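You operate a simulated robot arm through the tools that you are given. There is no shell and no other tool. Be economical: measure what you need, move in short steps, check, and stop when the job is done.

You run a simulated two-armed robot. Do the job below in one go: nothing can be reset, and whatever is moved stays where it is left.

TASK
Wipe up the spill on the top of the yellow-marked table with the blue cloth and put it back.

The check looks at the end state, three seconds after you hand in, the way a careful person would. Anything else that was tipped, shoved, dropped, spilled or broken makes it a failure. Flat cloth is picked up by pressing the open fingertips on it (5 to 10 N) and closing them slowly along it; thin cloth reads only 2 to 8 mm in the jaws.

THE ROBOT
Two 7-joint arms with two-finger parallel grippers on one trunk, on a base that drives. Base frame: it is fixed to the floor where the robot stands at the start and does not move with it; the origin is under the middle of the robot, x ahead of it, y to its left, z up. Lengths are in mm, angles in rad, forces in N, time in s.
The left shoulder is at the start at [-92, 119, 825], the right one opposite. With the tool pointing down near the work surface each hand reaches from about 160 to 580 mm from the robot's upright axis, wherever it stands, measured 20 degrees to its own side. Payload 3.43 kg a hand.
Tool frame (each hand has its own): the origin (TCP) lies between the finger pads and is the grasp point; the fingertips stand 30 mm ahead of it; z points along the fingers, y is the line along which they close. The gripper opens to 94 mm. The fingers are 28 mm wide and 10 mm thick; the gripper's body (50 by 96 mm) begins 55 mm behind the TCP.
Orientation is that of the tool frame in the base frame, as a unit quaternion [x, y, z, w]. With the fingers straight down and closing along the base's y, the tool's x points along the base's -x, its y along +y and its z along -z.

THE INTERFACE
- The arms move only by the tool move_arm. It takes "left_moves", "right_moves" or both (then of equal length, played together; a hand with none holds still); each is a list of rows, each a list of 7 numbers: the turn, a rotation vector about the tool's x, y, z in rad, then the shift along the tool's x, y, z in m, then the opening in per cent of the stroke, from 0 (shut) to 100 (fully open). In form: [[wx, wy, wz, tx, ty, tz, fingers], ...]. A call has 1 to 8 rows; each row shifts and turns the commanded pose from where the row before left it, along the tool's axes as they then stand. A row lasts 0.2 s, in which the tool goes at most 50 mm and 0.15 rad; a call with a longer step from one row to the next is refused whole, and so is a gripper value outside its range. A pose out of reach is approached as far as the arm can. The call stops where the force on the tool passes 40 N (or 10 N more than at its start, if that is more) or the arm is blocked; 0.2 s more then pass. Each finger travels about 153 mm/s and halts on what it meets, pressing with about 33 N; the grip force reading is that of the motor and also rises with nothing between the fingers. The clock runs only during rows and for 0.2 s after the last one: add rows that do not move to give the fingers time. It gives the time, the measured TCP pose, the force on the tool (base axes), the opening and the grip force at its end, in the units of the frame above (readings bear some noise), with the torque about the TCP (base axes, N m) and any sound that the robot's microphone picked up.
- Cameras (640 x 400 px; columns grow to the right, rows downward): "scene" is now at [24.4, -29.3, 1525.9]; the picture's right is [-0.40, -0.92, 0.00], its down [-0.73, 0.32, -0.60] and it looks along [0.55, -0.24, -0.80] (base axes); focal length 294 px, centre (320, 200). "left" rides on the left gripper at [76, -14, -103] in its tool frame; the picture's right is [0.18, 0.98, 0.00], its down [-0.75, 0.14, -0.64] and it looks along [-0.63, 0.12, 0.77] (tool axes); focal length 243 px, centre (320, 200). "right" rides on the right gripper at [76, 14, -102] in its tool frame; the picture's right is [-0.18, 0.98, 0.00], its down [-0.75, -0.14, -0.64] and it looks along [-0.63, -0.12, 0.77] (tool axes); focal length 243 px, centre (320, 200). There is no depth. A picture from a camera that has moved, and an enlarged one, comes with that camera's place and axes in the base frame and with its lens.
- snapshot(camera): a new picture of that camera. No time passes.
- move_column(by): slides the trunk up (or, below 0, down) by that many mm; the arms and the scene camera ride with it, the base frame stays. It gives what a move gives, with no picture.
- steer(legs): drives the robot by 1 to 6 legs, each [ahead, left, turn to the left] in mm, mm and rad, along the robot's own axes; the way and the turn of a leg run together, so that a leg with both is an arc; at most 1500 mm and 3.142 rad a leg. The arms and the cameras ride along, it lands a little off, and it stops where it bumps. It gives what a move gives.
- turn_head(pan, tilt): turns the head with the scene camera to pan (to the left, within 2.496 rad either way) and tilt (down, from -0.506 to 1.204), counted from straight ahead of the robot. It gives what a move gives.
- close_up(camera, box): a new picture of the part [left, top, right, bottom] of that camera's present view, enlarged. No time passes.
- sign_off(): hands the job in; it is judged then, once.

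Go step by step. Nothing tells you exact positions but the pictures and the camera data: compare them with the known pose of the tool, close in by small moves and look again before you grip or let go. The budget is 120 turns and 108 pictures, counting those below and the enlarged ones. Unless the task says otherwise, let go and move clear before handing in, and close with one line.

The tools are called after ">>>" as name(argument=value, ...) on one line, values as JSON. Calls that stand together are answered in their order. move_arm: Moves the arms, as the interface text tells. Its arguments: {"type":"object","properties":{"left_moves":{"type":"array","items":{"type":"array","items":{"type":"number"}}},"right_moves":{"type":"array","items":{"type":"array","items":{"type":"number"}}}},"required":[]} The other tools are called the same way: move_column (by) slides the trunk up or down; steer (legs) drives the base; turn_head (pan, tilt) turns the head that bears the scene camera; snapshot (camera) takes a picture; close_up (camera, box) takes an enlarged picture of a part of a camera's view; sign_off () hands the job in.

At the start:

```text
clock: 0.0
left_ee_pos: [363.3, -20.8, 980.4]
left_tool_rot: [0.0, 1.0, -0.001, 0.0]
left_wrist_force: [-0.1, 0.0, 0.5]
left_torque: [0.03, -0.06, 0.04]
left_gripper_width: 94.1
left_grip_force: 0.1
right_ee_pos: [236.4, -358.6, 990.7]
right_tool_rot: [0.0, 1.0, 0.0, 0.0]
right_wrist_force: [0.0, 0.4, 0.1]
right_torque: [0.0, 0.0, -0.02]
right_gripper_width: 94.0
right_grip_force: 0.1
trunk travel left (down, up): [-250.0, 85.0]
robot x, y, heading: [1.1, -2.0, 0.003]
head pan, tilt: [-0.408, 0.923]
```

scene: 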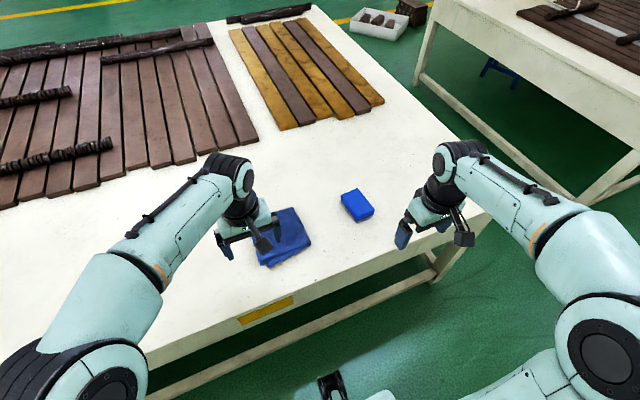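
right: 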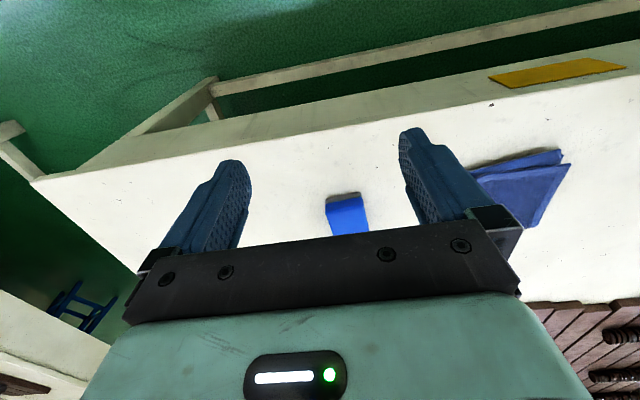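
left: 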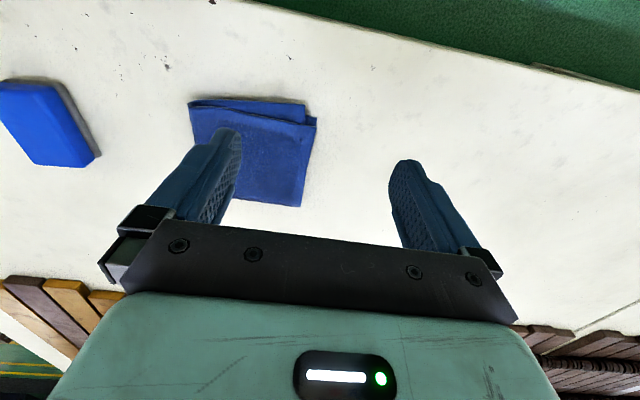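

I see the yellow-marked table ahead with a folded blue cloth and a blue block on it, but no spill yet. I'll look closer at the table top.

>>> close_up(camera="scene", box=[160, 100, 480, 300])

>>> turn_head(pan=0.4, tilt=0.8)

>>> snapshot(camera="scene")

```text
2.00 times, centred on (320, 200) of scene
camera zoom: at [24.4, -29.3, 1525.9], right [-0.4, -0.92, 0.0], down [-0.73, 0.32, -0.6], along [0.55, -0.24, -0.8], focal length 588 px, centre (320, 200)
```

zoom: 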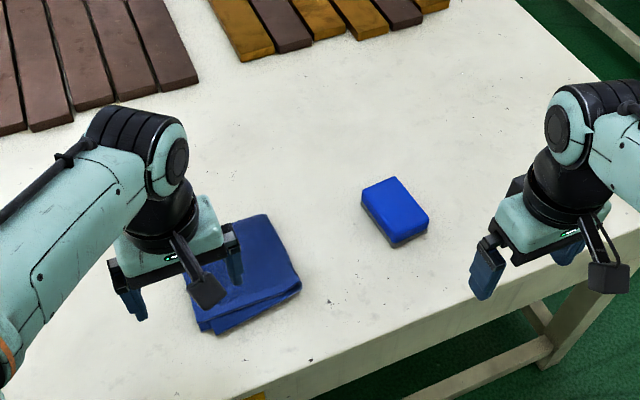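

```text
clock: 1.1
left_ee_pos: [362.2, -19.9, 977.5]
left_tool_rot: [0.0, 1.0, 0.0, 0.0]
left_wrist_force: [-0.5, 0.1, 0.6]
left_torque: [0.0, 0.0, -0.02]
left_gripper_width: 94.1
left_grip_force: 0.0
right_ee_pos: [236.1, -359.0, 991.7]
right_tool_rot: [0.0, 1.0, 0.0, 0.0]
right_wrist_force: [0.5, 0.6, -0.3]
right_torque: [-0.03, -0.01, 0.01]
right_gripper_width: 93.9
right_grip_force: 0.1
trunk travel left (down, up): [-250.0, 85.0]
robot x, y, heading: [0.4, 2.2, -0.002]
head pan, tilt: [0.4, 0.799]
```

```text
103 pictures are left
camera scene: at [30.6, 31.5, 1535.5], right [0.39, -0.92, 0.0], down [-0.66, -0.28, -0.7], along [0.64, 0.27, -0.72], focal length 294 px, centre (320, 200)
```

scene: 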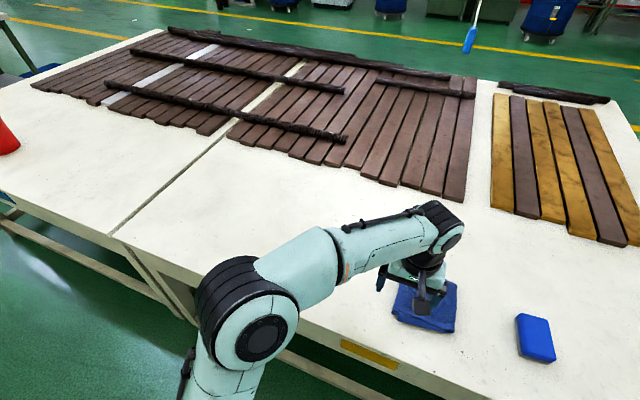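

No spill is visible yet, and the left arm hides part of the table. I'll enlarge some areas and look through the hand cameras.

>>> close_up(camera="scene", box=[420, 170, 640, 400])

>>> close_up(camera="scene", box=[100, 100, 420, 300])

>>> snapshot(camera="left")

```text
1.74 times, centred on (530, 285) of scene
camera zoom: at [30.6, 31.5, 1535.5], right [0.39, -0.92, 0.0], down [-0.66, -0.28, -0.7], along [0.64, 0.27, -0.72], focal length 512 px, centre (-45, 52)
```

zoom: 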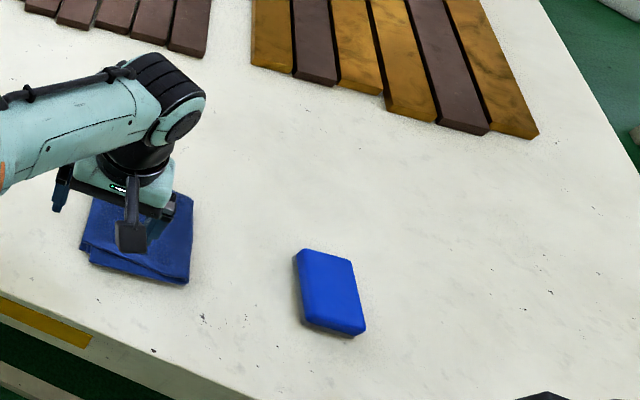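

```text
2.00 times, centred on (260, 200) of scene
camera zoom: at [30.6, 31.5, 1535.5], right [0.39, -0.92, 0.0], down [-0.66, -0.28, -0.7], along [0.64, 0.27, -0.72], focal length 588 px, centre (440, 200)
```

zoom: 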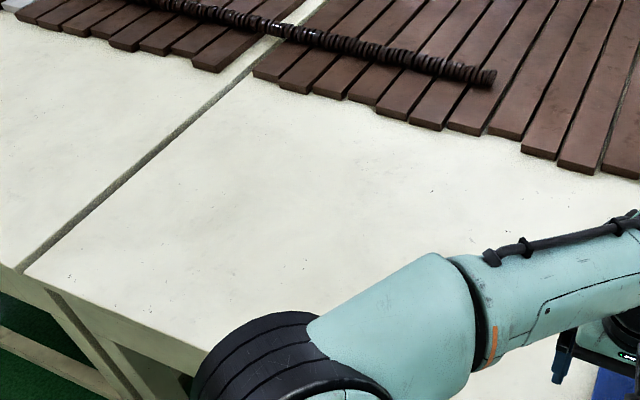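

```text
100 pictures are left
camera left: at [286.6, -34.1, 1081.4], right [-0.18, 0.98, 0.0], down [0.75, 0.14, 0.64], along [0.63, 0.12, -0.77], focal length 243 px, centre (320, 200)
```

left: 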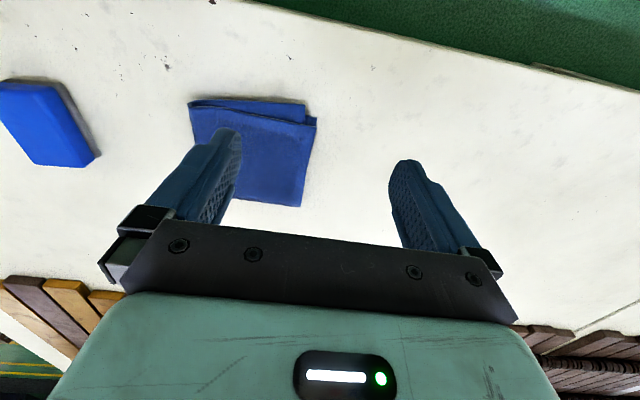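

Still no spill. I'll look to the right side and behind the arms.

>>> turn_head(pan=-0.7, tilt=0.7)

>>> snapshot(camera="scene")

>>> close_up(camera="right", box=[20, 60, 340, 260])

```text
clock: 2.5
left_ee_pos: [363.8, -19.2, 978.3]
left_tool_rot: [0.0, 1.0, -0.001, 0.0]
left_wrist_force: [0.6, 0.0, 0.3]
left_torque: [0.03, -0.01, -0.02]
left_gripper_width: 93.9
left_grip_force: 0.1
right_ee_pos: [237.0, -358.5, 991.3]
right_tool_rot: [0.001, 1.0, 0.0, 0.0]
right_wrist_force: [0.2, 0.1, 0.3]
right_torque: [0.03, 0.03, -0.03]
right_gripper_width: 94.0
right_grip_force: 0.1
trunk travel left (down, up): [-250.0, 85.0]
robot x, y, heading: [-2.3, -3.3, -0.0]
head pan, tilt: [-0.7, 0.7]
```

```text
99 pictures are left
camera scene: at [21.3, -54.4, 1543.7], right [-0.64, -0.77, 0.0], down [-0.49, 0.41, -0.76], along [0.59, -0.49, -0.64], focal length 294 px, centre (320, 200)
```

scene: 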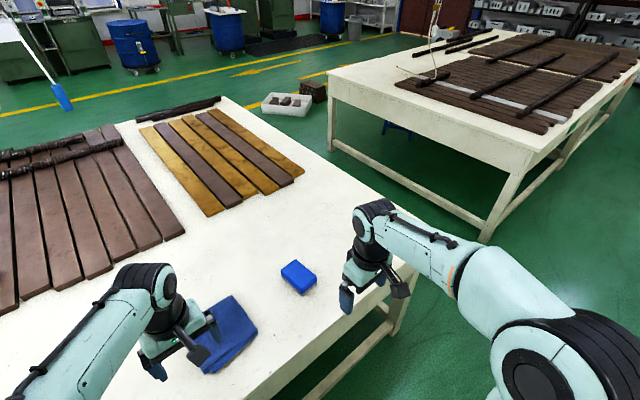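

```text
2.00 times, centred on (180, 160) of right
camera zoom: at [158.8, -344.0, 1093.7], right [0.18, 0.98, 0.0], down [0.75, -0.14, 0.64], along [0.63, -0.12, -0.77], focal length 485 px, centre (600, 280)
```

zoom: 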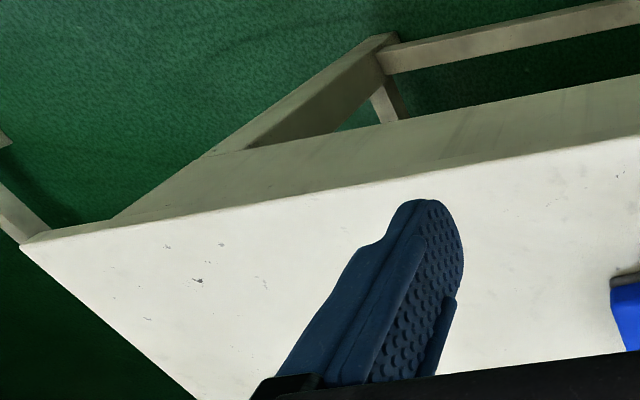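

The spill is still not visible; it may be under the left arm. I'll raise that hand, swing it left and look again.

>>> move_arm(left_moves=[[0, 0, 0, 0.02, 0.03, -0.03, 100], [0, 0, 0, 0.02, 0.04, 0, 100], [0, 0, 0, 0.02, 0.04, 0, 100], [0, 0, 0, 0.02, 0.04, 0, 100], [0, 0, 0, 0, 0.045, 0, 100], [0, 0, 0, 0, 0.045, 0, 100], [0, 0, 0, 0, 0.045, 0, 100], [0, 0, 0, 0, 0.04, 0, 100]])

>>> turn_head(pan=0.0, tilt=0.95)

>>> snapshot(camera="scene")

>>> snapshot(camera="left")

```text
clock: 4.3
left_ee_pos: [282.5, 305.2, 1009.3]
left_tool_rot: [0.0, 1.0, 0.001, 0.0]
left_wrist_force: [-0.5, 0.6, 0.2]
left_torque: [-0.03, 0.01, -0.02]
left_gripper_width: 93.9
left_grip_force: 0.1
right_ee_pos: [236.4, -358.5, 991.7]
right_tool_rot: [0.0, 1.0, -0.001, 0.001]
right_wrist_force: [-0.4, 0.3, -0.1]
right_torque: [0.0, -0.01, 0.0]
right_gripper_width: 94.1
right_grip_force: 0.1
trunk travel left (down, up): [-250.0, 85.0]
robot x, y, heading: [1.0, -0.9, -0.0]
head pan, tilt: [-0.7, 0.7]
```

```text
clock: 5.3
left_ee_pos: [284.2, 303.4, 1009.5]
left_tool_rot: [0.0, 1.0, 0.0, 0.0]
left_wrist_force: [1.6, -0.1, -0.5]
left_torque: [0.01, 0.02, -0.02]
left_gripper_width: 94.0
left_grip_force: 0.1
right_ee_pos: [235.9, -357.4, 989.8]
right_tool_rot: [0.0, 1.0, 0.0, 0.0]
right_wrist_force: [-0.3, 0.5, 0.1]
right_torque: [-0.01, 0.04, -0.03]
right_gripper_width: 94.0
right_grip_force: 0.0
trunk travel left (down, up): [-250.0, 85.0]
robot x, y, heading: [2.7, 0.3, -0.002]
head pan, tilt: [0.0, 0.949]
```

```text
97 pictures are left
camera scene: at [29.0, 0.1, 1524.0], right [0.0, -1.0, 0.0], down [-0.81, 0.0, -0.58], along [0.58, 0.0, -0.81], focal length 294 px, centre (320, 200)
```

scene: 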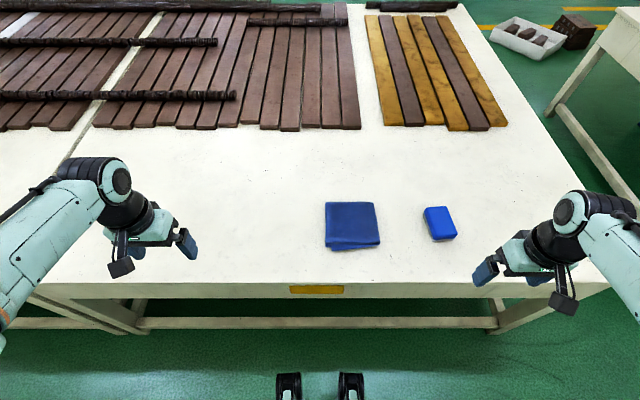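

```text
96 pictures are left
camera left: at [206.9, 289.9, 1112.3], right [-0.18, 0.98, 0.0], down [0.75, 0.14, 0.64], along [0.63, 0.12, -0.77], focal length 243 px, centre (320, 200)
```

left: 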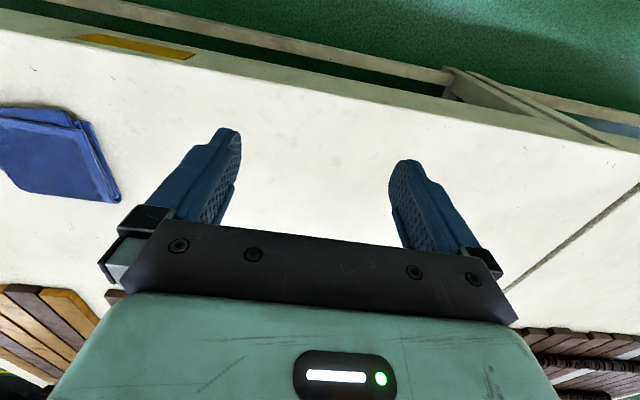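

The table top is clear in view now. I'll zoom in for a faint spill.

>>> close_up(camera="scene", box=[40, 120, 300, 290])

>>> close_up(camera="scene", box=[290, 120, 610, 300])

>>> turn_head(pan=1.3, tilt=0.6)

>>> snapshot(camera="scene")

>>> turn_head(pan=2.45, tilt=0.5)

>>> snapshot(camera="scene")

>>> turn_head(pan=-1.9, tilt=0.5)

>>> snapshot(camera="scene")

```text
2.35 times, centred on (170, 205) of scene
camera zoom: at [29.0, 0.1, 1524.0], right [0.0, -1.0, 0.0], down [-0.81, 0.0, -0.58], along [0.58, 0.0, -0.81], focal length 692 px, centre (673, 188)
```

zoom: 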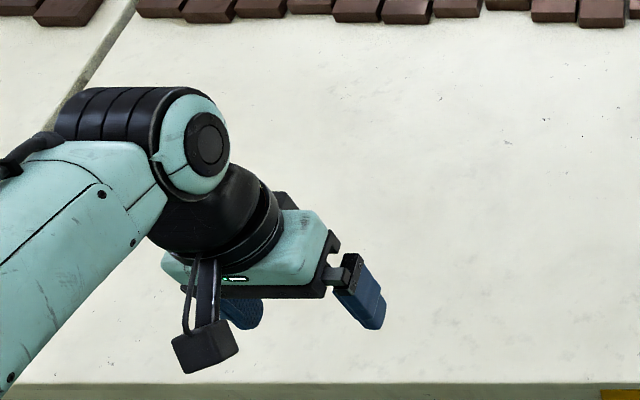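

```text
2.00 times, centred on (450, 210) of scene
camera zoom: at [29.0, 0.1, 1524.0], right [0.0, -1.0, 0.0], down [-0.81, 0.0, -0.58], along [0.58, 0.0, -0.81], focal length 588 px, centre (60, 180)
```

zoom: 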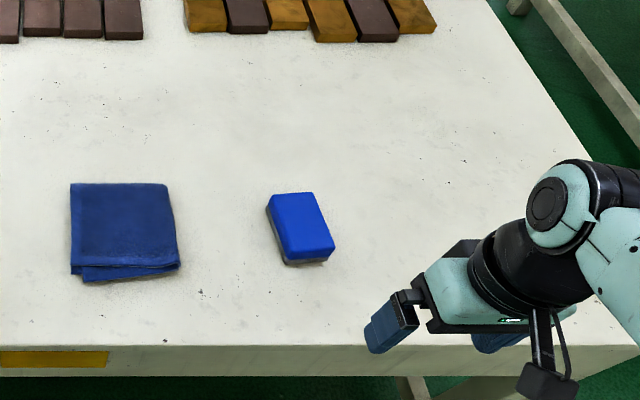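

```text
clock: 6.8
left_ee_pos: [283.8, 304.2, 1010.2]
left_tool_rot: [0.0, 1.0, 0.001, 0.0]
left_wrist_force: [0.8, -0.3, -0.7]
left_torque: [0.0, 0.02, 0.04]
left_gripper_width: 93.9
left_grip_force: 0.0
right_ee_pos: [235.4, -358.9, 991.1]
right_tool_rot: [0.0, 1.0, 0.0, 0.0]
right_wrist_force: [0.3, 0.4, -0.3]
right_torque: [0.0, -0.02, 0.0]
right_gripper_width: 93.9
right_grip_force: 0.1
trunk travel left (down, up): [-250.0, 85.0]
robot x, y, heading: [3.0, -2.9, 0.001]
head pan, tilt: [1.3, 0.6]
```

```text
93 pictures are left
camera scene: at [-20.0, 85.3, 1552.3], right [0.96, -0.27, 0.0], down [-0.15, -0.54, -0.82], along [0.22, 0.79, -0.57], focal length 294 px, centre (320, 200)
```

scene: 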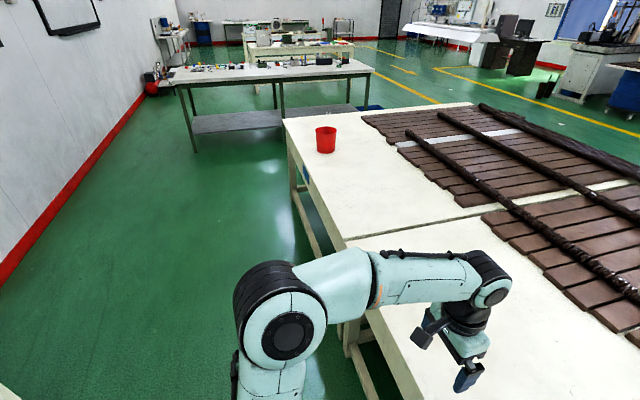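

```text
clock: 8.2
left_ee_pos: [283.3, 304.5, 1010.3]
left_tool_rot: [0.0, 1.0, 0.0, 0.0]
left_wrist_force: [0.3, 0.6, -0.9]
left_torque: [-0.01, 0.03, 0.0]
left_gripper_width: 93.8
left_grip_force: 0.0
right_ee_pos: [236.6, -359.1, 991.0]
right_tool_rot: [0.001, 1.0, -0.001, 0.001]
right_wrist_force: [-0.6, 0.5, 0.7]
right_torque: [0.0, -0.02, -0.01]
right_gripper_width: 94.1
right_grip_force: 0.0
trunk travel left (down, up): [-250.0, 85.0]
robot x, y, heading: [-0.2, -4.7, -0.001]
head pan, tilt: [2.45, 0.499]
```

```text
92 pictures are left
camera scene: at [-113.8, 58.3, 1561.4], right [0.64, 0.77, 0.0], down [0.37, -0.31, -0.88], along [-0.68, 0.56, -0.48], focal length 294 px, centre (320, 200)
```

scene: 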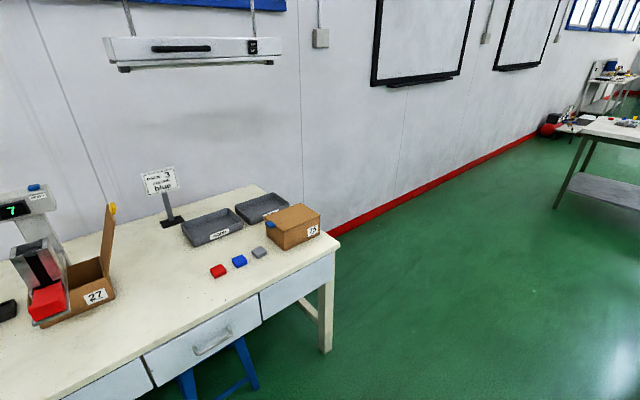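

```text
clock: 11.7
left_ee_pos: [283.3, 304.2, 1007.8]
left_tool_rot: [0.0, 1.0, -0.001, 0.0]
left_wrist_force: [-0.3, 0.5, -0.7]
left_torque: [-0.02, 0.03, 0.02]
left_gripper_width: 94.2
left_grip_force: 0.0
right_ee_pos: [236.2, -359.4, 991.8]
right_tool_rot: [0.0, 1.0, 0.0, 0.0]
right_wrist_force: [0.6, -0.2, 0.3]
right_torque: [0.03, -0.02, -0.01]
right_gripper_width: 93.9
right_grip_force: 0.1
trunk travel left (down, up): [-250.0, 85.0]
robot x, y, heading: [2.8, -2.1, -0.002]
head pan, tilt: [-1.901, 0.499]
```

```text
91 pictures are left
camera scene: at [-73.2, -85.9, 1561.4], right [-0.95, 0.32, 0.0], down [0.15, 0.45, -0.88], along [-0.28, -0.83, -0.48], focal length 294 px, centre (320, 200)
```

scene: 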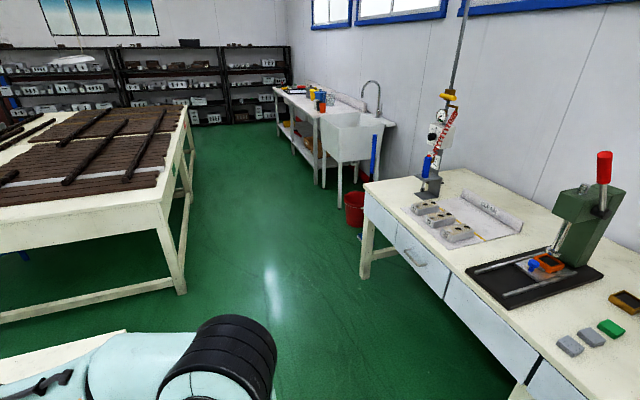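

The other tables have blue and green marks, so this is the right table. The spill must be faint or hidden, so I'll move the right arm aside and zoom in further.

>>> move_arm(right_moves=[[0, 0, 0, 0.03, -0.03, -0.02, 100], [0, 0, 0, 0.03, -0.03, 0, 100], [0, 0, 0, 0.03, -0.03, 0, 100], [0, 0, 0, 0.03, -0.03, 0, 100], [0, 0, 0, 0.03, -0.03, 0, 100]])

>>> turn_head(pan=-0.2, tilt=0.95)

>>> snapshot(camera="scene")

>>> close_up(camera="scene", box=[370, 120, 560, 240])

>>> close_up(camera="scene", box=[200, 120, 390, 240])

>>> snapshot(camera="right")

```text
clock: 12.9
left_ee_pos: [284.6, 303.7, 1009.0]
left_tool_rot: [0.0, 1.0, 0.0, 0.0]
left_wrist_force: [0.1, -1.1, -0.1]
left_torque: [0.03, -0.05, 0.01]
left_gripper_width: 93.9
left_grip_force: 0.1
right_ee_pos: [82.6, -510.4, 1010.8]
right_tool_rot: [-0.001, 1.0, -0.001, 0.0]
right_wrist_force: [0.3, -0.2, -0.2]
right_torque: [0.01, 0.03, 0.03]
right_gripper_width: 94.2
right_grip_force: 0.2
trunk travel left (down, up): [-250.0, 85.0]
robot x, y, heading: [-1.5, 0.3, 0.002]
head pan, tilt: [-1.901, 0.499]
```

```text
clock: 14.6
left_ee_pos: [283.2, 303.8, 1008.5]
left_tool_rot: [0.0, 1.0, 0.0, 0.0]
left_wrist_force: [0.8, -0.3, -0.3]
left_torque: [-0.04, 0.01, 0.0]
left_gripper_width: 94.1
left_grip_force: 0.1
right_ee_pos: [83.4, -508.0, 1010.1]
right_tool_rot: [0.0, 1.0, 0.0, 0.001]
right_wrist_force: [-0.2, -0.4, -0.8]
right_torque: [0.01, 0.01, -0.02]
right_gripper_width: 93.9
right_grip_force: 0.1
trunk travel left (down, up): [-250.0, 85.0]
robot x, y, heading: [0.1, 1.6, 0.0]
head pan, tilt: [-0.201, 0.949]
```

```text
90 pictures are left
camera scene: at [27.5, -14.4, 1524.0], right [-0.2, -0.98, 0.0], down [-0.8, 0.16, -0.58], along [0.57, -0.12, -0.81], focal length 294 px, centre (320, 200)
```

scene: 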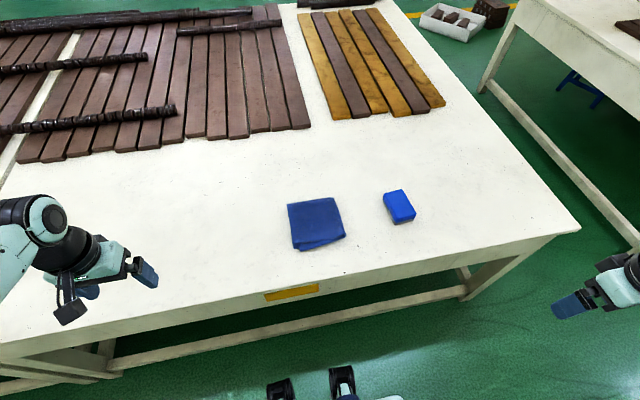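

```text
3.33 times, centred on (465, 180) of scene
camera zoom: at [27.5, -14.4, 1524.0], right [-0.2, -0.98, 0.0], down [-0.8, 0.16, -0.58], along [0.57, -0.12, -0.81], focal length 981 px, centre (-163, 267)
```

zoom: 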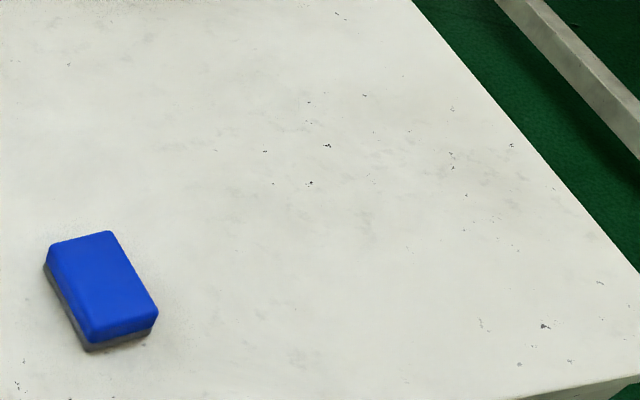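

```text
3.33 times, centred on (295, 180) of scene
camera zoom: at [27.5, -14.4, 1524.0], right [-0.2, -0.98, 0.0], down [-0.8, 0.16, -0.58], along [0.57, -0.12, -0.81], focal length 981 px, centre (403, 267)
```

zoom: 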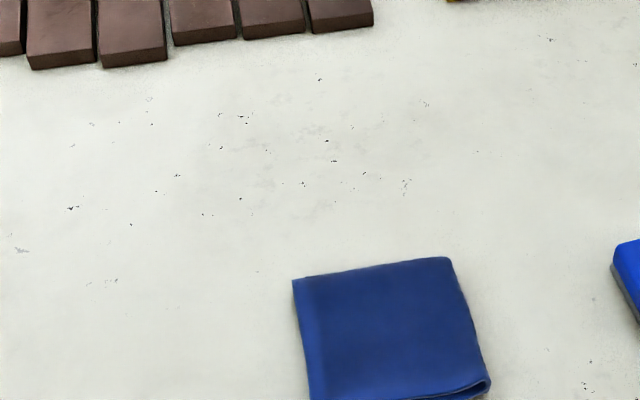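

```text
87 pictures are left
camera right: at [5.8, -494.1, 1112.4], right [0.18, 0.98, 0.0], down [0.75, -0.14, 0.64], along [0.63, -0.12, -0.77], focal length 243 px, centre (320, 200)
```

right: 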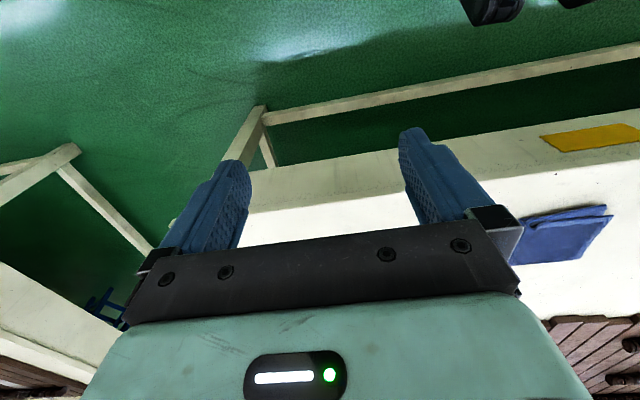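

Nothing shows on the right half. I'll pull the left arm back off the table and inspect the left half and the far strips.

>>> move_arm(left_moves=[[0, 0, 0, 0.035, 0.03, 0, 100], [0, 0, 0, 0.035, 0.03, 0, 100], [0, 0, 0, 0.035, 0.03, 0, 100], [0, 0, 0, 0.035, 0.03, 0, 100], [0, 0, 0, 0.035, 0.03, 0, 100], [0, 0, 0, 0.035, 0.03, 0, 100]])

>>> turn_head(pan=0.4, tilt=0.9)

>>> snapshot(camera="scene")

>>> close_up(camera="scene", box=[100, 120, 300, 245])

>>> close_up(camera="scene", box=[220, 200, 420, 325])

```text
clock: 16.0
left_ee_pos: [72.1, 485.9, 1009.0]
left_tool_rot: [0.001, 1.0, 0.0, 0.0]
left_wrist_force: [-0.6, -0.3, 0.0]
left_torque: [0.01, -0.03, -0.05]
left_gripper_width: 94.0
left_grip_force: 0.1
right_ee_pos: [82.3, -508.4, 1009.6]
right_tool_rot: [0.0, 1.0, 0.001, 0.0]
right_wrist_force: [-0.2, -0.3, -0.5]
right_torque: [-0.01, -0.01, 0.02]
right_gripper_width: 94.1
right_grip_force: 0.1
trunk travel left (down, up): [-250.0, 85.0]
robot x, y, heading: [-1.5, 3.7, -0.002]
head pan, tilt: [-0.201, 0.949]
```

```text
clock: 17.0
left_ee_pos: [74.0, 484.8, 1009.1]
left_tool_rot: [0.0, 1.0, -0.001, 0.0]
left_wrist_force: [0.0, -0.3, -0.4]
left_torque: [-0.01, 0.0, -0.02]
left_gripper_width: 94.2
left_grip_force: 0.0
right_ee_pos: [81.8, -508.6, 1009.5]
right_tool_rot: [0.0, 1.0, 0.0, 0.0]
right_wrist_force: [1.0, -0.1, 0.2]
right_torque: [-0.02, -0.03, -0.01]
right_gripper_width: 93.8
right_grip_force: 0.1
trunk travel left (down, up): [-250.0, 85.0]
robot x, y, heading: [-0.3, -2.3, 0.001]
head pan, tilt: [0.4, 0.901]
```

```text
86 pictures are left
camera scene: at [25.9, 29.5, 1527.6], right [0.39, -0.92, 0.0], down [-0.72, -0.3, -0.62], along [0.57, 0.24, -0.78], focal length 294 px, centre (320, 200)
```

scene: 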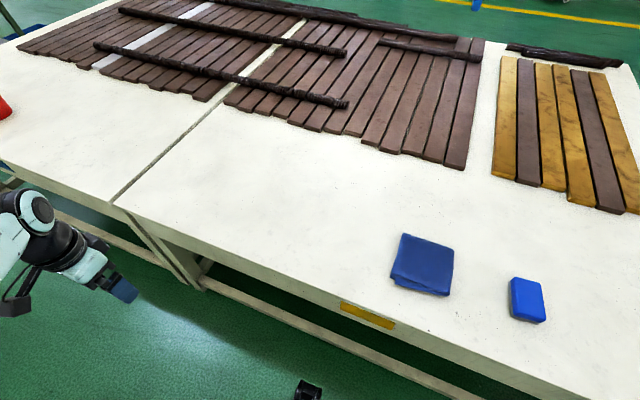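

```text
3.20 times, centred on (200, 182) of scene
camera zoom: at [25.9, 29.5, 1527.6], right [0.39, -0.92, 0.0], down [-0.72, -0.3, -0.62], along [0.57, 0.24, -0.78], focal length 942 px, centre (704, 256)
```

zoom: 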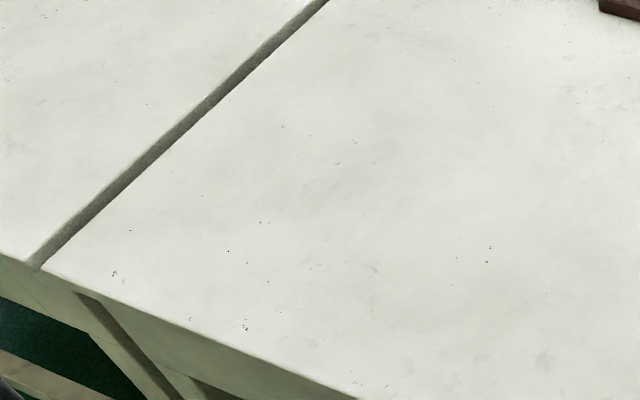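

```text
3.20 times, centred on (320, 262) of scene
camera zoom: at [25.9, 29.5, 1527.6], right [0.39, -0.92, 0.0], down [-0.72, -0.3, -0.62], along [0.57, 0.24, -0.78], focal length 942 px, centre (320, 0)
```

zoom: 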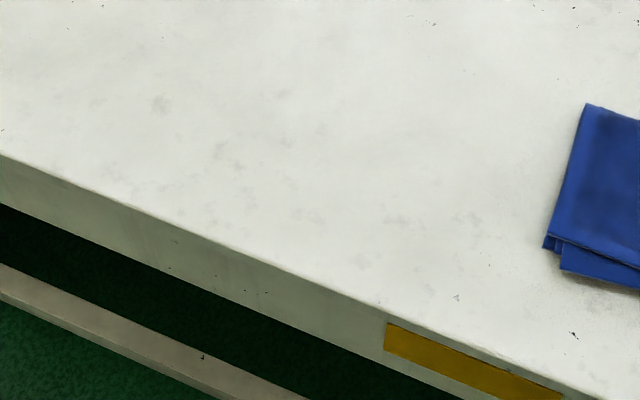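

No spill from above, so it may be clear liquid. I'll back off and lower the camera for a glancing view.

>>> steer(legs=[[-350, 0, 0]])

>>> move_column(by=-240)

>>> turn_head(pan=0.0, tilt=0.5)

>>> snapshot(camera="scene")

>>> close_up(camera="scene", box=[50, 130, 340, 310])

>>> close_up(camera="scene", box=[300, 130, 590, 310])

```text
clock: 19.3
left_ee_pos: [-274.9, 485.5, 1008.1]
left_tool_rot: [0.002, 1.0, -0.001, 0.0]
left_wrist_force: [-0.3, 0.8, -0.1]
left_torque: [0.0, -0.02, -0.02]
left_gripper_width: 93.8
left_grip_force: 0.0
right_ee_pos: [-269.6, -507.7, 1009.7]
right_tool_rot: [0.001, 1.0, -0.001, -0.001]
right_wrist_force: [0.5, 0.3, 1.0]
right_torque: [-0.02, 0.01, -0.01]
right_gripper_width: 94.2
right_grip_force: 0.0
trunk travel left (down, up): [-250.0, 85.0]
robot x, y, heading: [-353.5, 1.1, -0.002]
head pan, tilt: [0.4, 0.901]
```

```text
clock: 21.8
left_ee_pos: [-274.5, 485.8, 768.3]
left_tool_rot: [0.002, 1.0, 0.0, 0.0]
left_wrist_force: [0.9, 0.4, -0.2]
left_torque: [0.01, -0.02, -0.03]
left_gripper_width: 94.1
left_grip_force: 0.1
right_ee_pos: [-269.7, -509.2, 769.8]
right_tool_rot: [0.002, 1.0, 0.0, 0.0]
right_wrist_force: [-1.3, 0.2, -0.1]
right_torque: [-0.05, 0.0, -0.01]
right_gripper_width: 93.8
right_grip_force: 0.0
trunk travel left (down, up): [-10.0, 325.0]
robot x, y, heading: [-347.9, 1.0, -0.004]
head pan, tilt: [0.4, 0.901]
```

```text
clock: 22.6
left_ee_pos: [-273.8, 486.7, 768.2]
left_tool_rot: [0.003, 1.0, 0.0, 0.0]
left_wrist_force: [-0.5, 0.3, 0.5]
left_torque: [0.01, 0.02, -0.04]
left_gripper_width: 93.8
left_grip_force: 0.1
right_ee_pos: [-268.4, -508.9, 768.8]
right_tool_rot: [0.002, 1.0, 0.0, 0.0]
right_wrist_force: [-0.3, 0.7, -0.1]
right_torque: [-0.02, 0.0, -0.04]
right_gripper_width: 94.1
right_grip_force: 0.2
trunk travel left (down, up): [-10.0, 325.0]
robot x, y, heading: [-353.7, -1.5, -0.002]
head pan, tilt: [0.0, 0.499]
```

```text
83 pictures are left
camera scene: at [-254.6, 0.6, 1317.6], right [0.0, -1.0, 0.0], down [-0.48, 0.0, -0.88], along [0.88, 0.0, -0.48], focal length 294 px, centre (320, 200)
```

scene: 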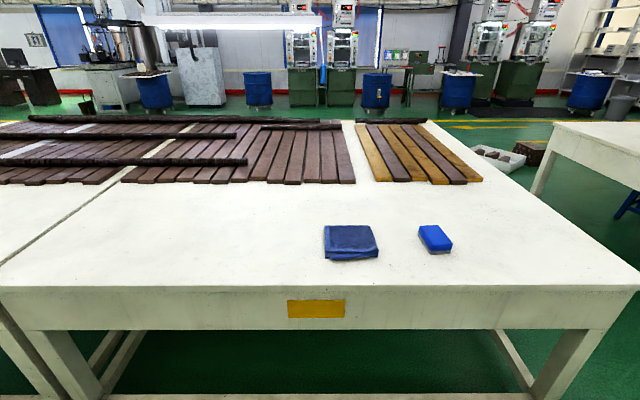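

```text
2.21 times, centred on (195, 220) of scene
camera zoom: at [-254.6, 0.6, 1317.6], right [0.0, -1.0, 0.0], down [-0.48, 0.0, -0.88], along [0.88, 0.0, -0.48], focal length 649 px, centre (596, 156)
```

zoom: 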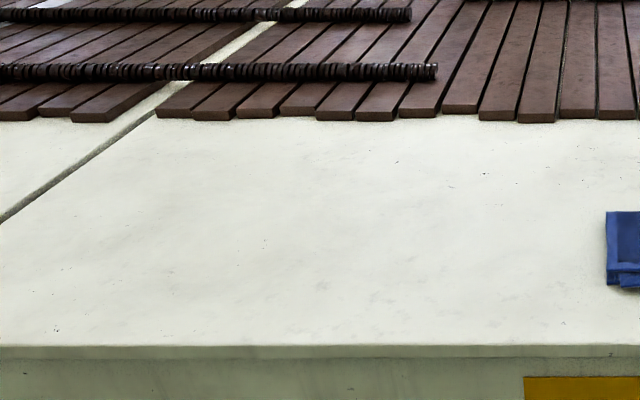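

```text
2.21 times, centred on (445, 220) of scene
camera zoom: at [-254.6, 0.6, 1317.6], right [0.0, -1.0, 0.0], down [-0.48, 0.0, -0.88], along [0.88, 0.0, -0.48], focal length 649 px, centre (44, 156)
```

zoom: 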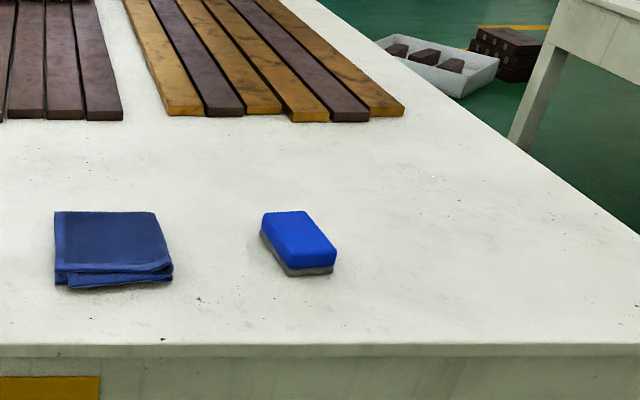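

There are tiny glints on the table to the right of the block. I'll zoom in there.

>>> close_up(camera="scene", box=[430, 185, 560, 265])

>>> turn_head(pan=0.0, tilt=0.7)

>>> move_column(by=120)

>>> snapshot(camera="scene")

```text
4.92 times, centred on (495, 225) of scene
camera zoom: at [-254.6, 0.6, 1317.6], right [0.0, -1.0, 0.0], down [-0.48, 0.0, -0.88], along [0.88, 0.0, -0.48], focal length 1448 px, centre (-542, 77)
```

zoom: 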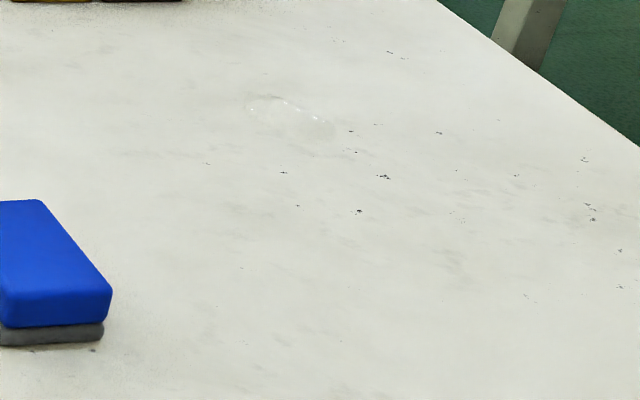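

```text
clock: 23.4
left_ee_pos: [-275.3, 484.8, 767.5]
left_tool_rot: [0.002, 1.0, 0.0, 0.0]
left_wrist_force: [-0.4, 0.8, 0.2]
left_torque: [0.03, -0.01, 0.02]
left_gripper_width: 93.9
left_grip_force: 0.0
right_ee_pos: [-270.2, -508.1, 769.2]
right_tool_rot: [0.002, 1.0, 0.001, 0.0]
right_wrist_force: [0.6, 0.2, 0.5]
right_torque: [-0.02, 0.03, 0.0]
right_gripper_width: 93.9
right_grip_force: 0.0
trunk travel left (down, up): [-10.0, 325.0]
robot x, y, heading: [-353.1, 1.1, -0.005]
head pan, tilt: [0.0, 0.7]
```

```text
clock: 24.9
left_ee_pos: [-275.0, 484.8, 887.5]
left_tool_rot: [0.0, 1.0, 0.0, 0.0]
left_wrist_force: [-0.4, -0.7, 0.6]
left_torque: [0.0, 0.02, 0.03]
left_gripper_width: 94.0
left_grip_force: 0.1
right_ee_pos: [-268.7, -509.6, 889.1]
right_tool_rot: [0.002, 1.0, 0.0, 0.0]
right_wrist_force: [-0.1, -0.2, -0.5]
right_torque: [0.04, -0.02, 0.01]
right_gripper_width: 94.1
right_grip_force: 0.1
trunk travel left (down, up): [-130.0, 205.0]
robot x, y, heading: [-353.6, -0.0, -0.005]
head pan, tilt: [0.0, 0.7]
```

```text
79 pictures are left
camera scene: at [-297.0, 0.6, 1425.1], right [0.0, -1.0, 0.0], down [-0.64, 0.0, -0.77], along [0.77, 0.0, -0.64], focal length 294 px, centre (320, 200)
```

scene: 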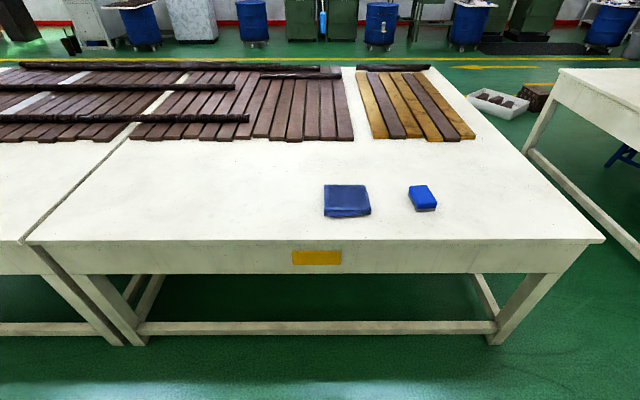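

There is a clear puddle at roughly x 700, y -630. I'll check it from this second view and scan the rest of the table for others.

>>> close_up(camera="scene", box=[420, 130, 540, 205])

>>> turn_head(pan=-0.5, tilt=0.6)

>>> close_up(camera="scene", box=[200, 120, 440, 270])

```text
5.33 times, centred on (480, 168) of scene
camera zoom: at [-297.0, 0.6, 1425.1], right [0.0, -1.0, 0.0], down [-0.64, 0.0, -0.77], along [0.77, 0.0, -0.64], focal length 1569 px, centre (-533, 373)
```

zoom: 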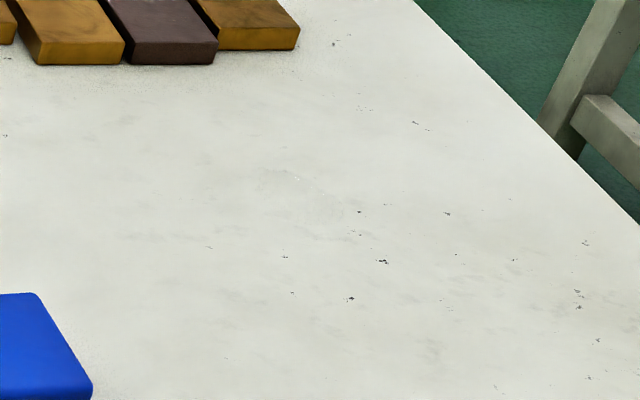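

```text
clock: 25.8
left_ee_pos: [-274.8, 484.4, 889.1]
left_tool_rot: [0.002, 1.0, 0.0, 0.0]
left_wrist_force: [-0.2, -0.2, -0.2]
left_torque: [-0.04, 0.07, -0.01]
left_gripper_width: 93.9
left_grip_force: 0.0
right_ee_pos: [-268.9, -508.3, 889.1]
right_tool_rot: [0.002, 1.0, 0.0, 0.0]
right_wrist_force: [0.2, 1.0, 0.6]
right_torque: [0.01, 0.01, 0.0]
right_gripper_width: 94.1
right_grip_force: 0.2
trunk travel left (down, up): [-130.0, 205.0]
robot x, y, heading: [-350.5, 0.5, -0.006]
head pan, tilt: [-0.499, 0.6]
```

```text
2.67 times, centred on (320, 195) of scene
camera zoom: at [-304.4, -41.6, 1433.7], right [-0.48, -0.88, 0.0], down [-0.5, 0.27, -0.82], along [0.72, -0.4, -0.57], focal length 785 px, centre (320, 213)
```

zoom: 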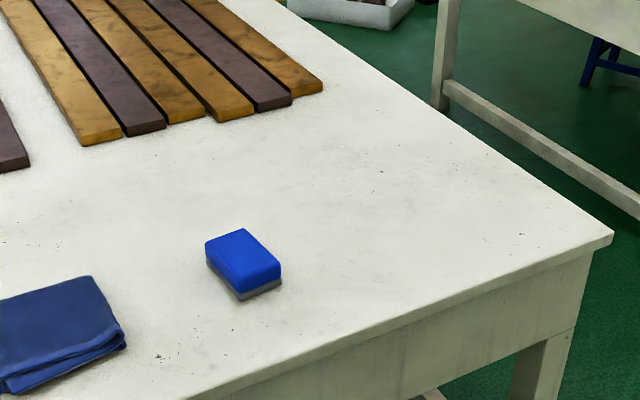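

A second view puts the puddle's centre near (685, -622), and the cloth spans about x 410–558, y -170 to -17 on a top at z≈770. I'll drive back to the table and bring the right hand over the cloth.

>>> move_column(by=120)

>>> steer(legs=[[350, 40, 0]])

>>> turn_head(pan=-0.2, tilt=0.95)

>>> move_arm(right_moves=[[0, 0, 0, -0.035, 0.03, 0, 100], [0, 0, 0, -0.035, 0.03, 0, 100], [0, 0, 0, -0.035, 0.035, 0, 100], [0, 0, 0, -0.035, 0.035, 0, 100], [0, 0, 0, -0.03, 0.035, 0, 100], [0, 0, 0, -0.03, 0.035, 0, 100], [0, 0, 0, -0.03, 0.035, 0, 100], [0, 0, 0, -0.03, 0.035, 0, 100]])

```text
clock: 27.3
left_ee_pos: [-274.5, 486.1, 1008.0]
left_tool_rot: [0.002, 1.0, 0.0, -0.001]
left_wrist_force: [0.0, -0.3, -0.2]
left_torque: [0.0, 0.01, -0.03]
left_gripper_width: 94.1
left_grip_force: 0.1
right_ee_pos: [-269.5, -508.7, 1009.4]
right_tool_rot: [0.002, 1.0, 0.0, 0.0]
right_wrist_force: [0.1, 0.2, -0.2]
right_torque: [-0.01, 0.01, -0.04]
right_gripper_width: 94.0
right_grip_force: 0.1
trunk travel left (down, up): [-250.0, 85.0]
robot x, y, heading: [-353.1, 3.6, -0.004]
head pan, tilt: [-0.499, 0.6]
```

```text
clock: 29.6
left_ee_pos: [82.6, 522.7, 1008.3]
left_tool_rot: [0.003, 1.0, 0.0, 0.001]
left_wrist_force: [-0.4, -0.4, 0.6]
left_torque: [0.0, -0.02, -0.01]
left_gripper_width: 93.9
left_grip_force: 0.1
right_ee_pos: [83.8, -471.9, 1010.3]
right_tool_rot: [0.003, 1.0, 0.0, 0.0]
right_wrist_force: [0.1, -0.1, 0.2]
right_torque: [-0.03, 0.01, -0.02]
right_gripper_width: 93.7
right_grip_force: 0.1
trunk travel left (down, up): [-250.0, 85.0]
robot x, y, heading: [2.2, 42.4, -0.004]
head pan, tilt: [-0.499, 0.6]
```

```text
clock: 30.4
left_ee_pos: [81.4, 523.6, 1009.1]
left_tool_rot: [0.003, 1.0, 0.0, 0.0]
left_wrist_force: [1.4, 0.2, 0.3]
left_torque: [0.01, -0.02, -0.02]
left_gripper_width: 93.8
left_grip_force: 0.1
right_ee_pos: [84.0, -470.7, 1010.4]
right_tool_rot: [0.004, 1.0, 0.0, -0.001]
right_wrist_force: [0.2, 0.3, -0.3]
right_torque: [-0.02, 0.04, 0.01]
right_gripper_width: 93.6
right_grip_force: 0.1
trunk travel left (down, up): [-250.0, 85.0]
robot x, y, heading: [3.2, 40.6, -0.005]
head pan, tilt: [-0.201, 0.949]
```

```text
clock: 32.2
left_ee_pos: [81.6, 523.1, 1009.0]
left_tool_rot: [0.004, 1.0, 0.0, 0.0]
left_wrist_force: [-0.5, 0.3, 0.4]
left_torque: [-0.02, 0.04, 0.0]
left_gripper_width: 94.2
left_grip_force: 0.0
right_ee_pos: [345.6, -201.7, 1008.6]
right_tool_rot: [0.004, 1.0, 0.001, 0.0]
right_wrist_force: [0.1, -0.6, 0.2]
right_torque: [-0.01, 0.01, 0.0]
right_gripper_width: 94.0
right_grip_force: 0.2
trunk travel left (down, up): [-250.0, 85.0]
robot x, y, heading: [1.4, 38.0, -0.002]
head pan, tilt: [-0.201, 0.949]
```

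Next I move over the cloth's centre and part way down, then look.

>>> move_arm(right_moves=[[0, 0, 0, -0.035, 0.027, 0, 100], [0, 0, 0, -0.035, 0.027, 0, 100], [0, 0, 0, -0.035, 0.027, 0.02, 100], [0, 0, 0, -0.034, 0.027, 0.03, 100], [0, 0, 0, 0, 0, 0.04, 100], [0, 0, 0, 0, 0, 0.02, 100]])

>>> snapshot(camera="right")

>>> close_up(camera="scene", box=[200, 140, 440, 290])

```text
refused: row 4 steps farther than a row can; nothing moved
```

```text
76 pictures are left
camera right: at [267.7, -187.3, 1111.7], right [0.19, 0.98, 0.0], down [0.75, -0.15, 0.64], along [0.63, -0.12, -0.77], focal length 243 px, centre (320, 200)
```

right: 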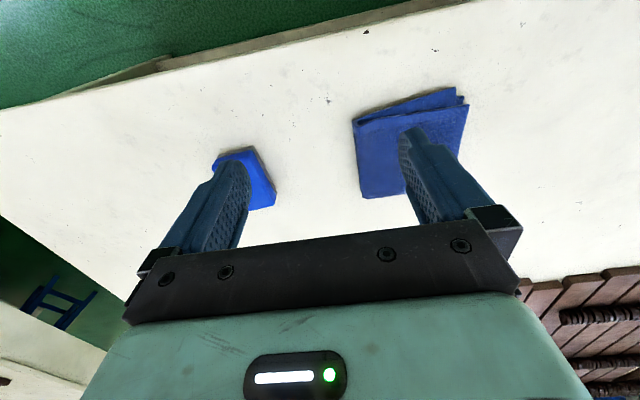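

```text
2.67 times, centred on (320, 215) of scene
camera zoom: at [32.7, 24.8, 1524.0], right [-0.21, -0.98, 0.0], down [-0.8, 0.17, -0.58], along [0.57, -0.12, -0.81], focal length 785 px, centre (320, 160)
```

zoom: 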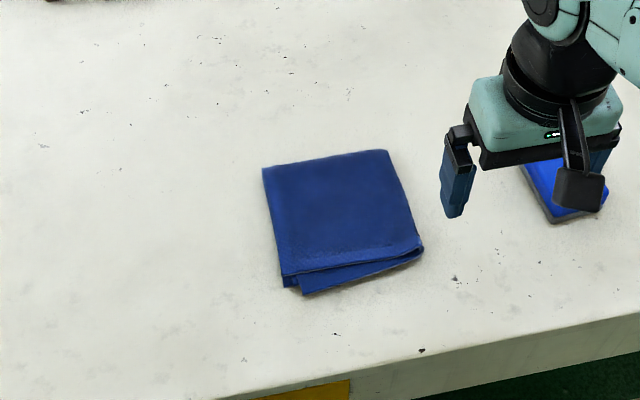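

The centre of the cloth comes out at about (481, -92) again. I'll go above it.

>>> move_arm(right_moves=[[0, 0, 0, -0.034, 0.027, 0, 100], [0, 0, 0, -0.034, 0.027, 0, 100], [0, 0, 0, -0.034, 0.028, 0.02, 100], [0, 0, 0, -0.034, 0.028, 0.02, 100], [0, 0, 0, 0, 0, 0.045, 100], [0, 0, 0, 0, 0, 0.045, 100]])

>>> snapshot(camera="right")

>>> close_up(camera="scene", box=[200, 140, 440, 290])

```text
clock: 33.6
left_ee_pos: [82.0, 523.1, 1009.1]
left_tool_rot: [0.004, 1.0, 0.001, 0.0]
left_wrist_force: [0.5, 1.0, -0.3]
left_torque: [-0.01, -0.02, 0.0]
left_gripper_width: 93.8
left_grip_force: 0.0
right_ee_pos: [483.1, -91.9, 881.9]
right_tool_rot: [0.003, 1.0, 0.0, 0.0]
right_wrist_force: [0.9, 0.0, -0.9]
right_torque: [0.0, 0.01, 0.0]
right_gripper_width: 93.8
right_grip_force: 0.0
trunk travel left (down, up): [-250.0, 85.0]
robot x, y, heading: [3.7, 40.9, -0.009]
head pan, tilt: [-0.201, 0.949]
```

```text
74 pictures are left
camera right: at [405.5, -76.6, 983.6], right [0.19, 0.98, 0.0], down [0.75, -0.15, 0.64], along [0.63, -0.12, -0.77], focal length 243 px, centre (320, 200)
```

right: 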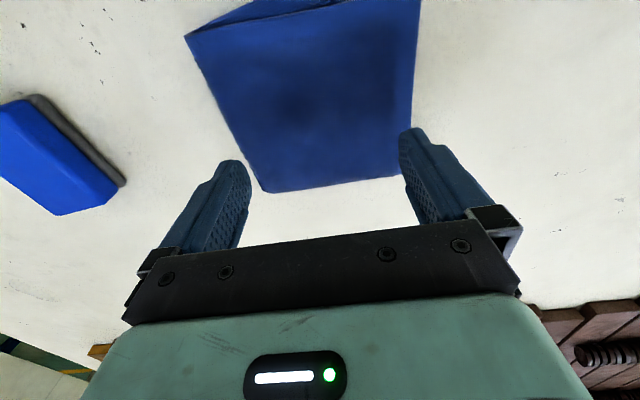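

```text
2.67 times, centred on (320, 215) of scene
camera zoom: at [32.3, 24.4, 1524.0], right [-0.21, -0.98, 0.0], down [-0.8, 0.17, -0.58], along [0.57, -0.12, -0.81], focal length 785 px, centre (320, 160)
```

zoom: 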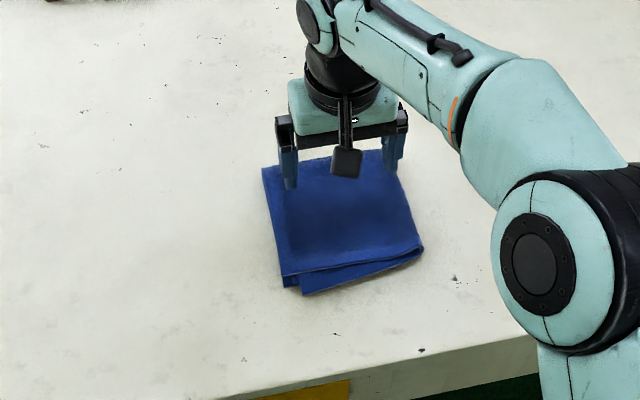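

The hand is centred. I'll set the opening to about half and come down gently until contact.

>>> move_arm(right_moves=[[0, 0, 0, 0, 0, 0.03, 55], [0, 0, 0, 0, 0, 0.03, 55], [0, 0, 0, 0, 0, 0.005, 55], [0, 0, 0, 0, 0, 0.004, 55], [0, 0, 0, 0, 0, 0, 55]])

>>> snapshot(camera="right")

```text
clock: 34.8
left_ee_pos: [81.5, 522.7, 1008.3]
left_tool_rot: [0.003, 1.0, 0.0, 0.0]
left_wrist_force: [0.1, -0.1, -0.5]
left_torque: [-0.01, 0.01, 0.0]
left_gripper_width: 94.0
left_grip_force: 0.0
right_ee_pos: [481.4, -93.9, 811.9]
right_tool_rot: [0.003, 1.0, 0.001, -0.001]
right_wrist_force: [-0.4, 0.0, 2.2]
right_torque: [0.01, 0.0, -0.02]
right_gripper_width: 51.1
right_grip_force: 0.2
trunk travel left (down, up): [-250.0, 85.0]
robot x, y, heading: [4.0, 39.4, -0.004]
head pan, tilt: [-0.201, 0.949]
```

```text
72 pictures are left
camera right: at [403.7, -78.4, 914.7], right [0.19, 0.98, 0.0], down [0.75, -0.15, 0.64], along [0.63, -0.12, -0.77], focal length 243 px, centre (320, 200)
```

right: 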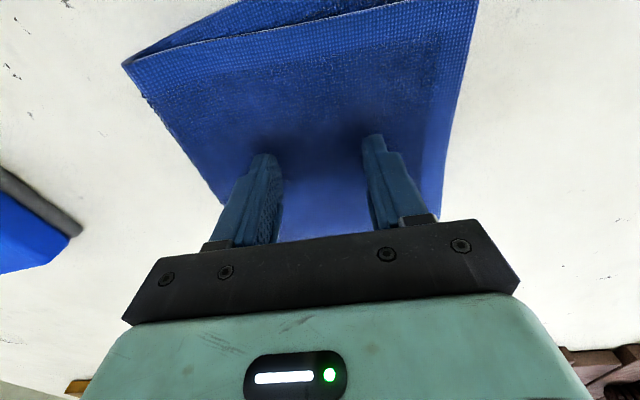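

First contact is at about z 812. I'll press to 5–10 N in small steps.

>>> move_arm(right_moves=[[0, 0, 0, 0, 0, 0.001, 55], [0, 0, 0, 0, 0, 0.001, 55], [0, 0, 0, 0, 0, 0, 55]])

```text
clock: 35.6
left_ee_pos: [80.8, 523.8, 1008.4]
left_tool_rot: [0.004, 1.0, 0.0, 0.0]
left_wrist_force: [-0.1, 1.1, 0.4]
left_torque: [-0.02, 0.03, 0.01]
left_gripper_width: 94.1
left_grip_force: 0.0
right_ee_pos: [481.2, -94.5, 809.2]
right_tool_rot: [0.004, 1.0, 0.0, 0.0]
right_wrist_force: [-0.6, 0.1, 3.8]
right_torque: [0.02, 0.08, 0.01]
right_gripper_width: 51.0
right_grip_force: 0.1
trunk travel left (down, up): [-250.0, 85.0]
robot x, y, heading: [3.5, 35.1, -0.006]
head pan, tilt: [-0.201, 0.949]
```

>>> move_arm(right_moves=[[0, 0, 0, 0, 0, 0.0015, 55], [0, 0, 0, 0, 0, 0.0015, 55], [0, 0, 0, 0, 0, 0, 55]])

```text
clock: 36.4
left_ee_pos: [79.8, 523.5, 1008.6]
left_tool_rot: [0.004, 1.0, 0.0, 0.0]
left_wrist_force: [-0.1, -0.4, -0.3]
left_torque: [0.01, 0.0, 0.02]
left_gripper_width: 93.8
left_grip_force: 0.0
right_ee_pos: [482.1, -93.8, 807.3]
right_tool_rot: [0.004, 1.0, 0.001, 0.002]
right_wrist_force: [-0.9, 0.6, 11.4]
right_torque: [0.02, 0.07, 0.04]
right_gripper_width: 50.6
right_grip_force: 0.0
trunk travel left (down, up): [-250.0, 85.0]
robot x, y, heading: [4.4, 40.3, -0.004]
head pan, tilt: [-0.201, 0.949]
```

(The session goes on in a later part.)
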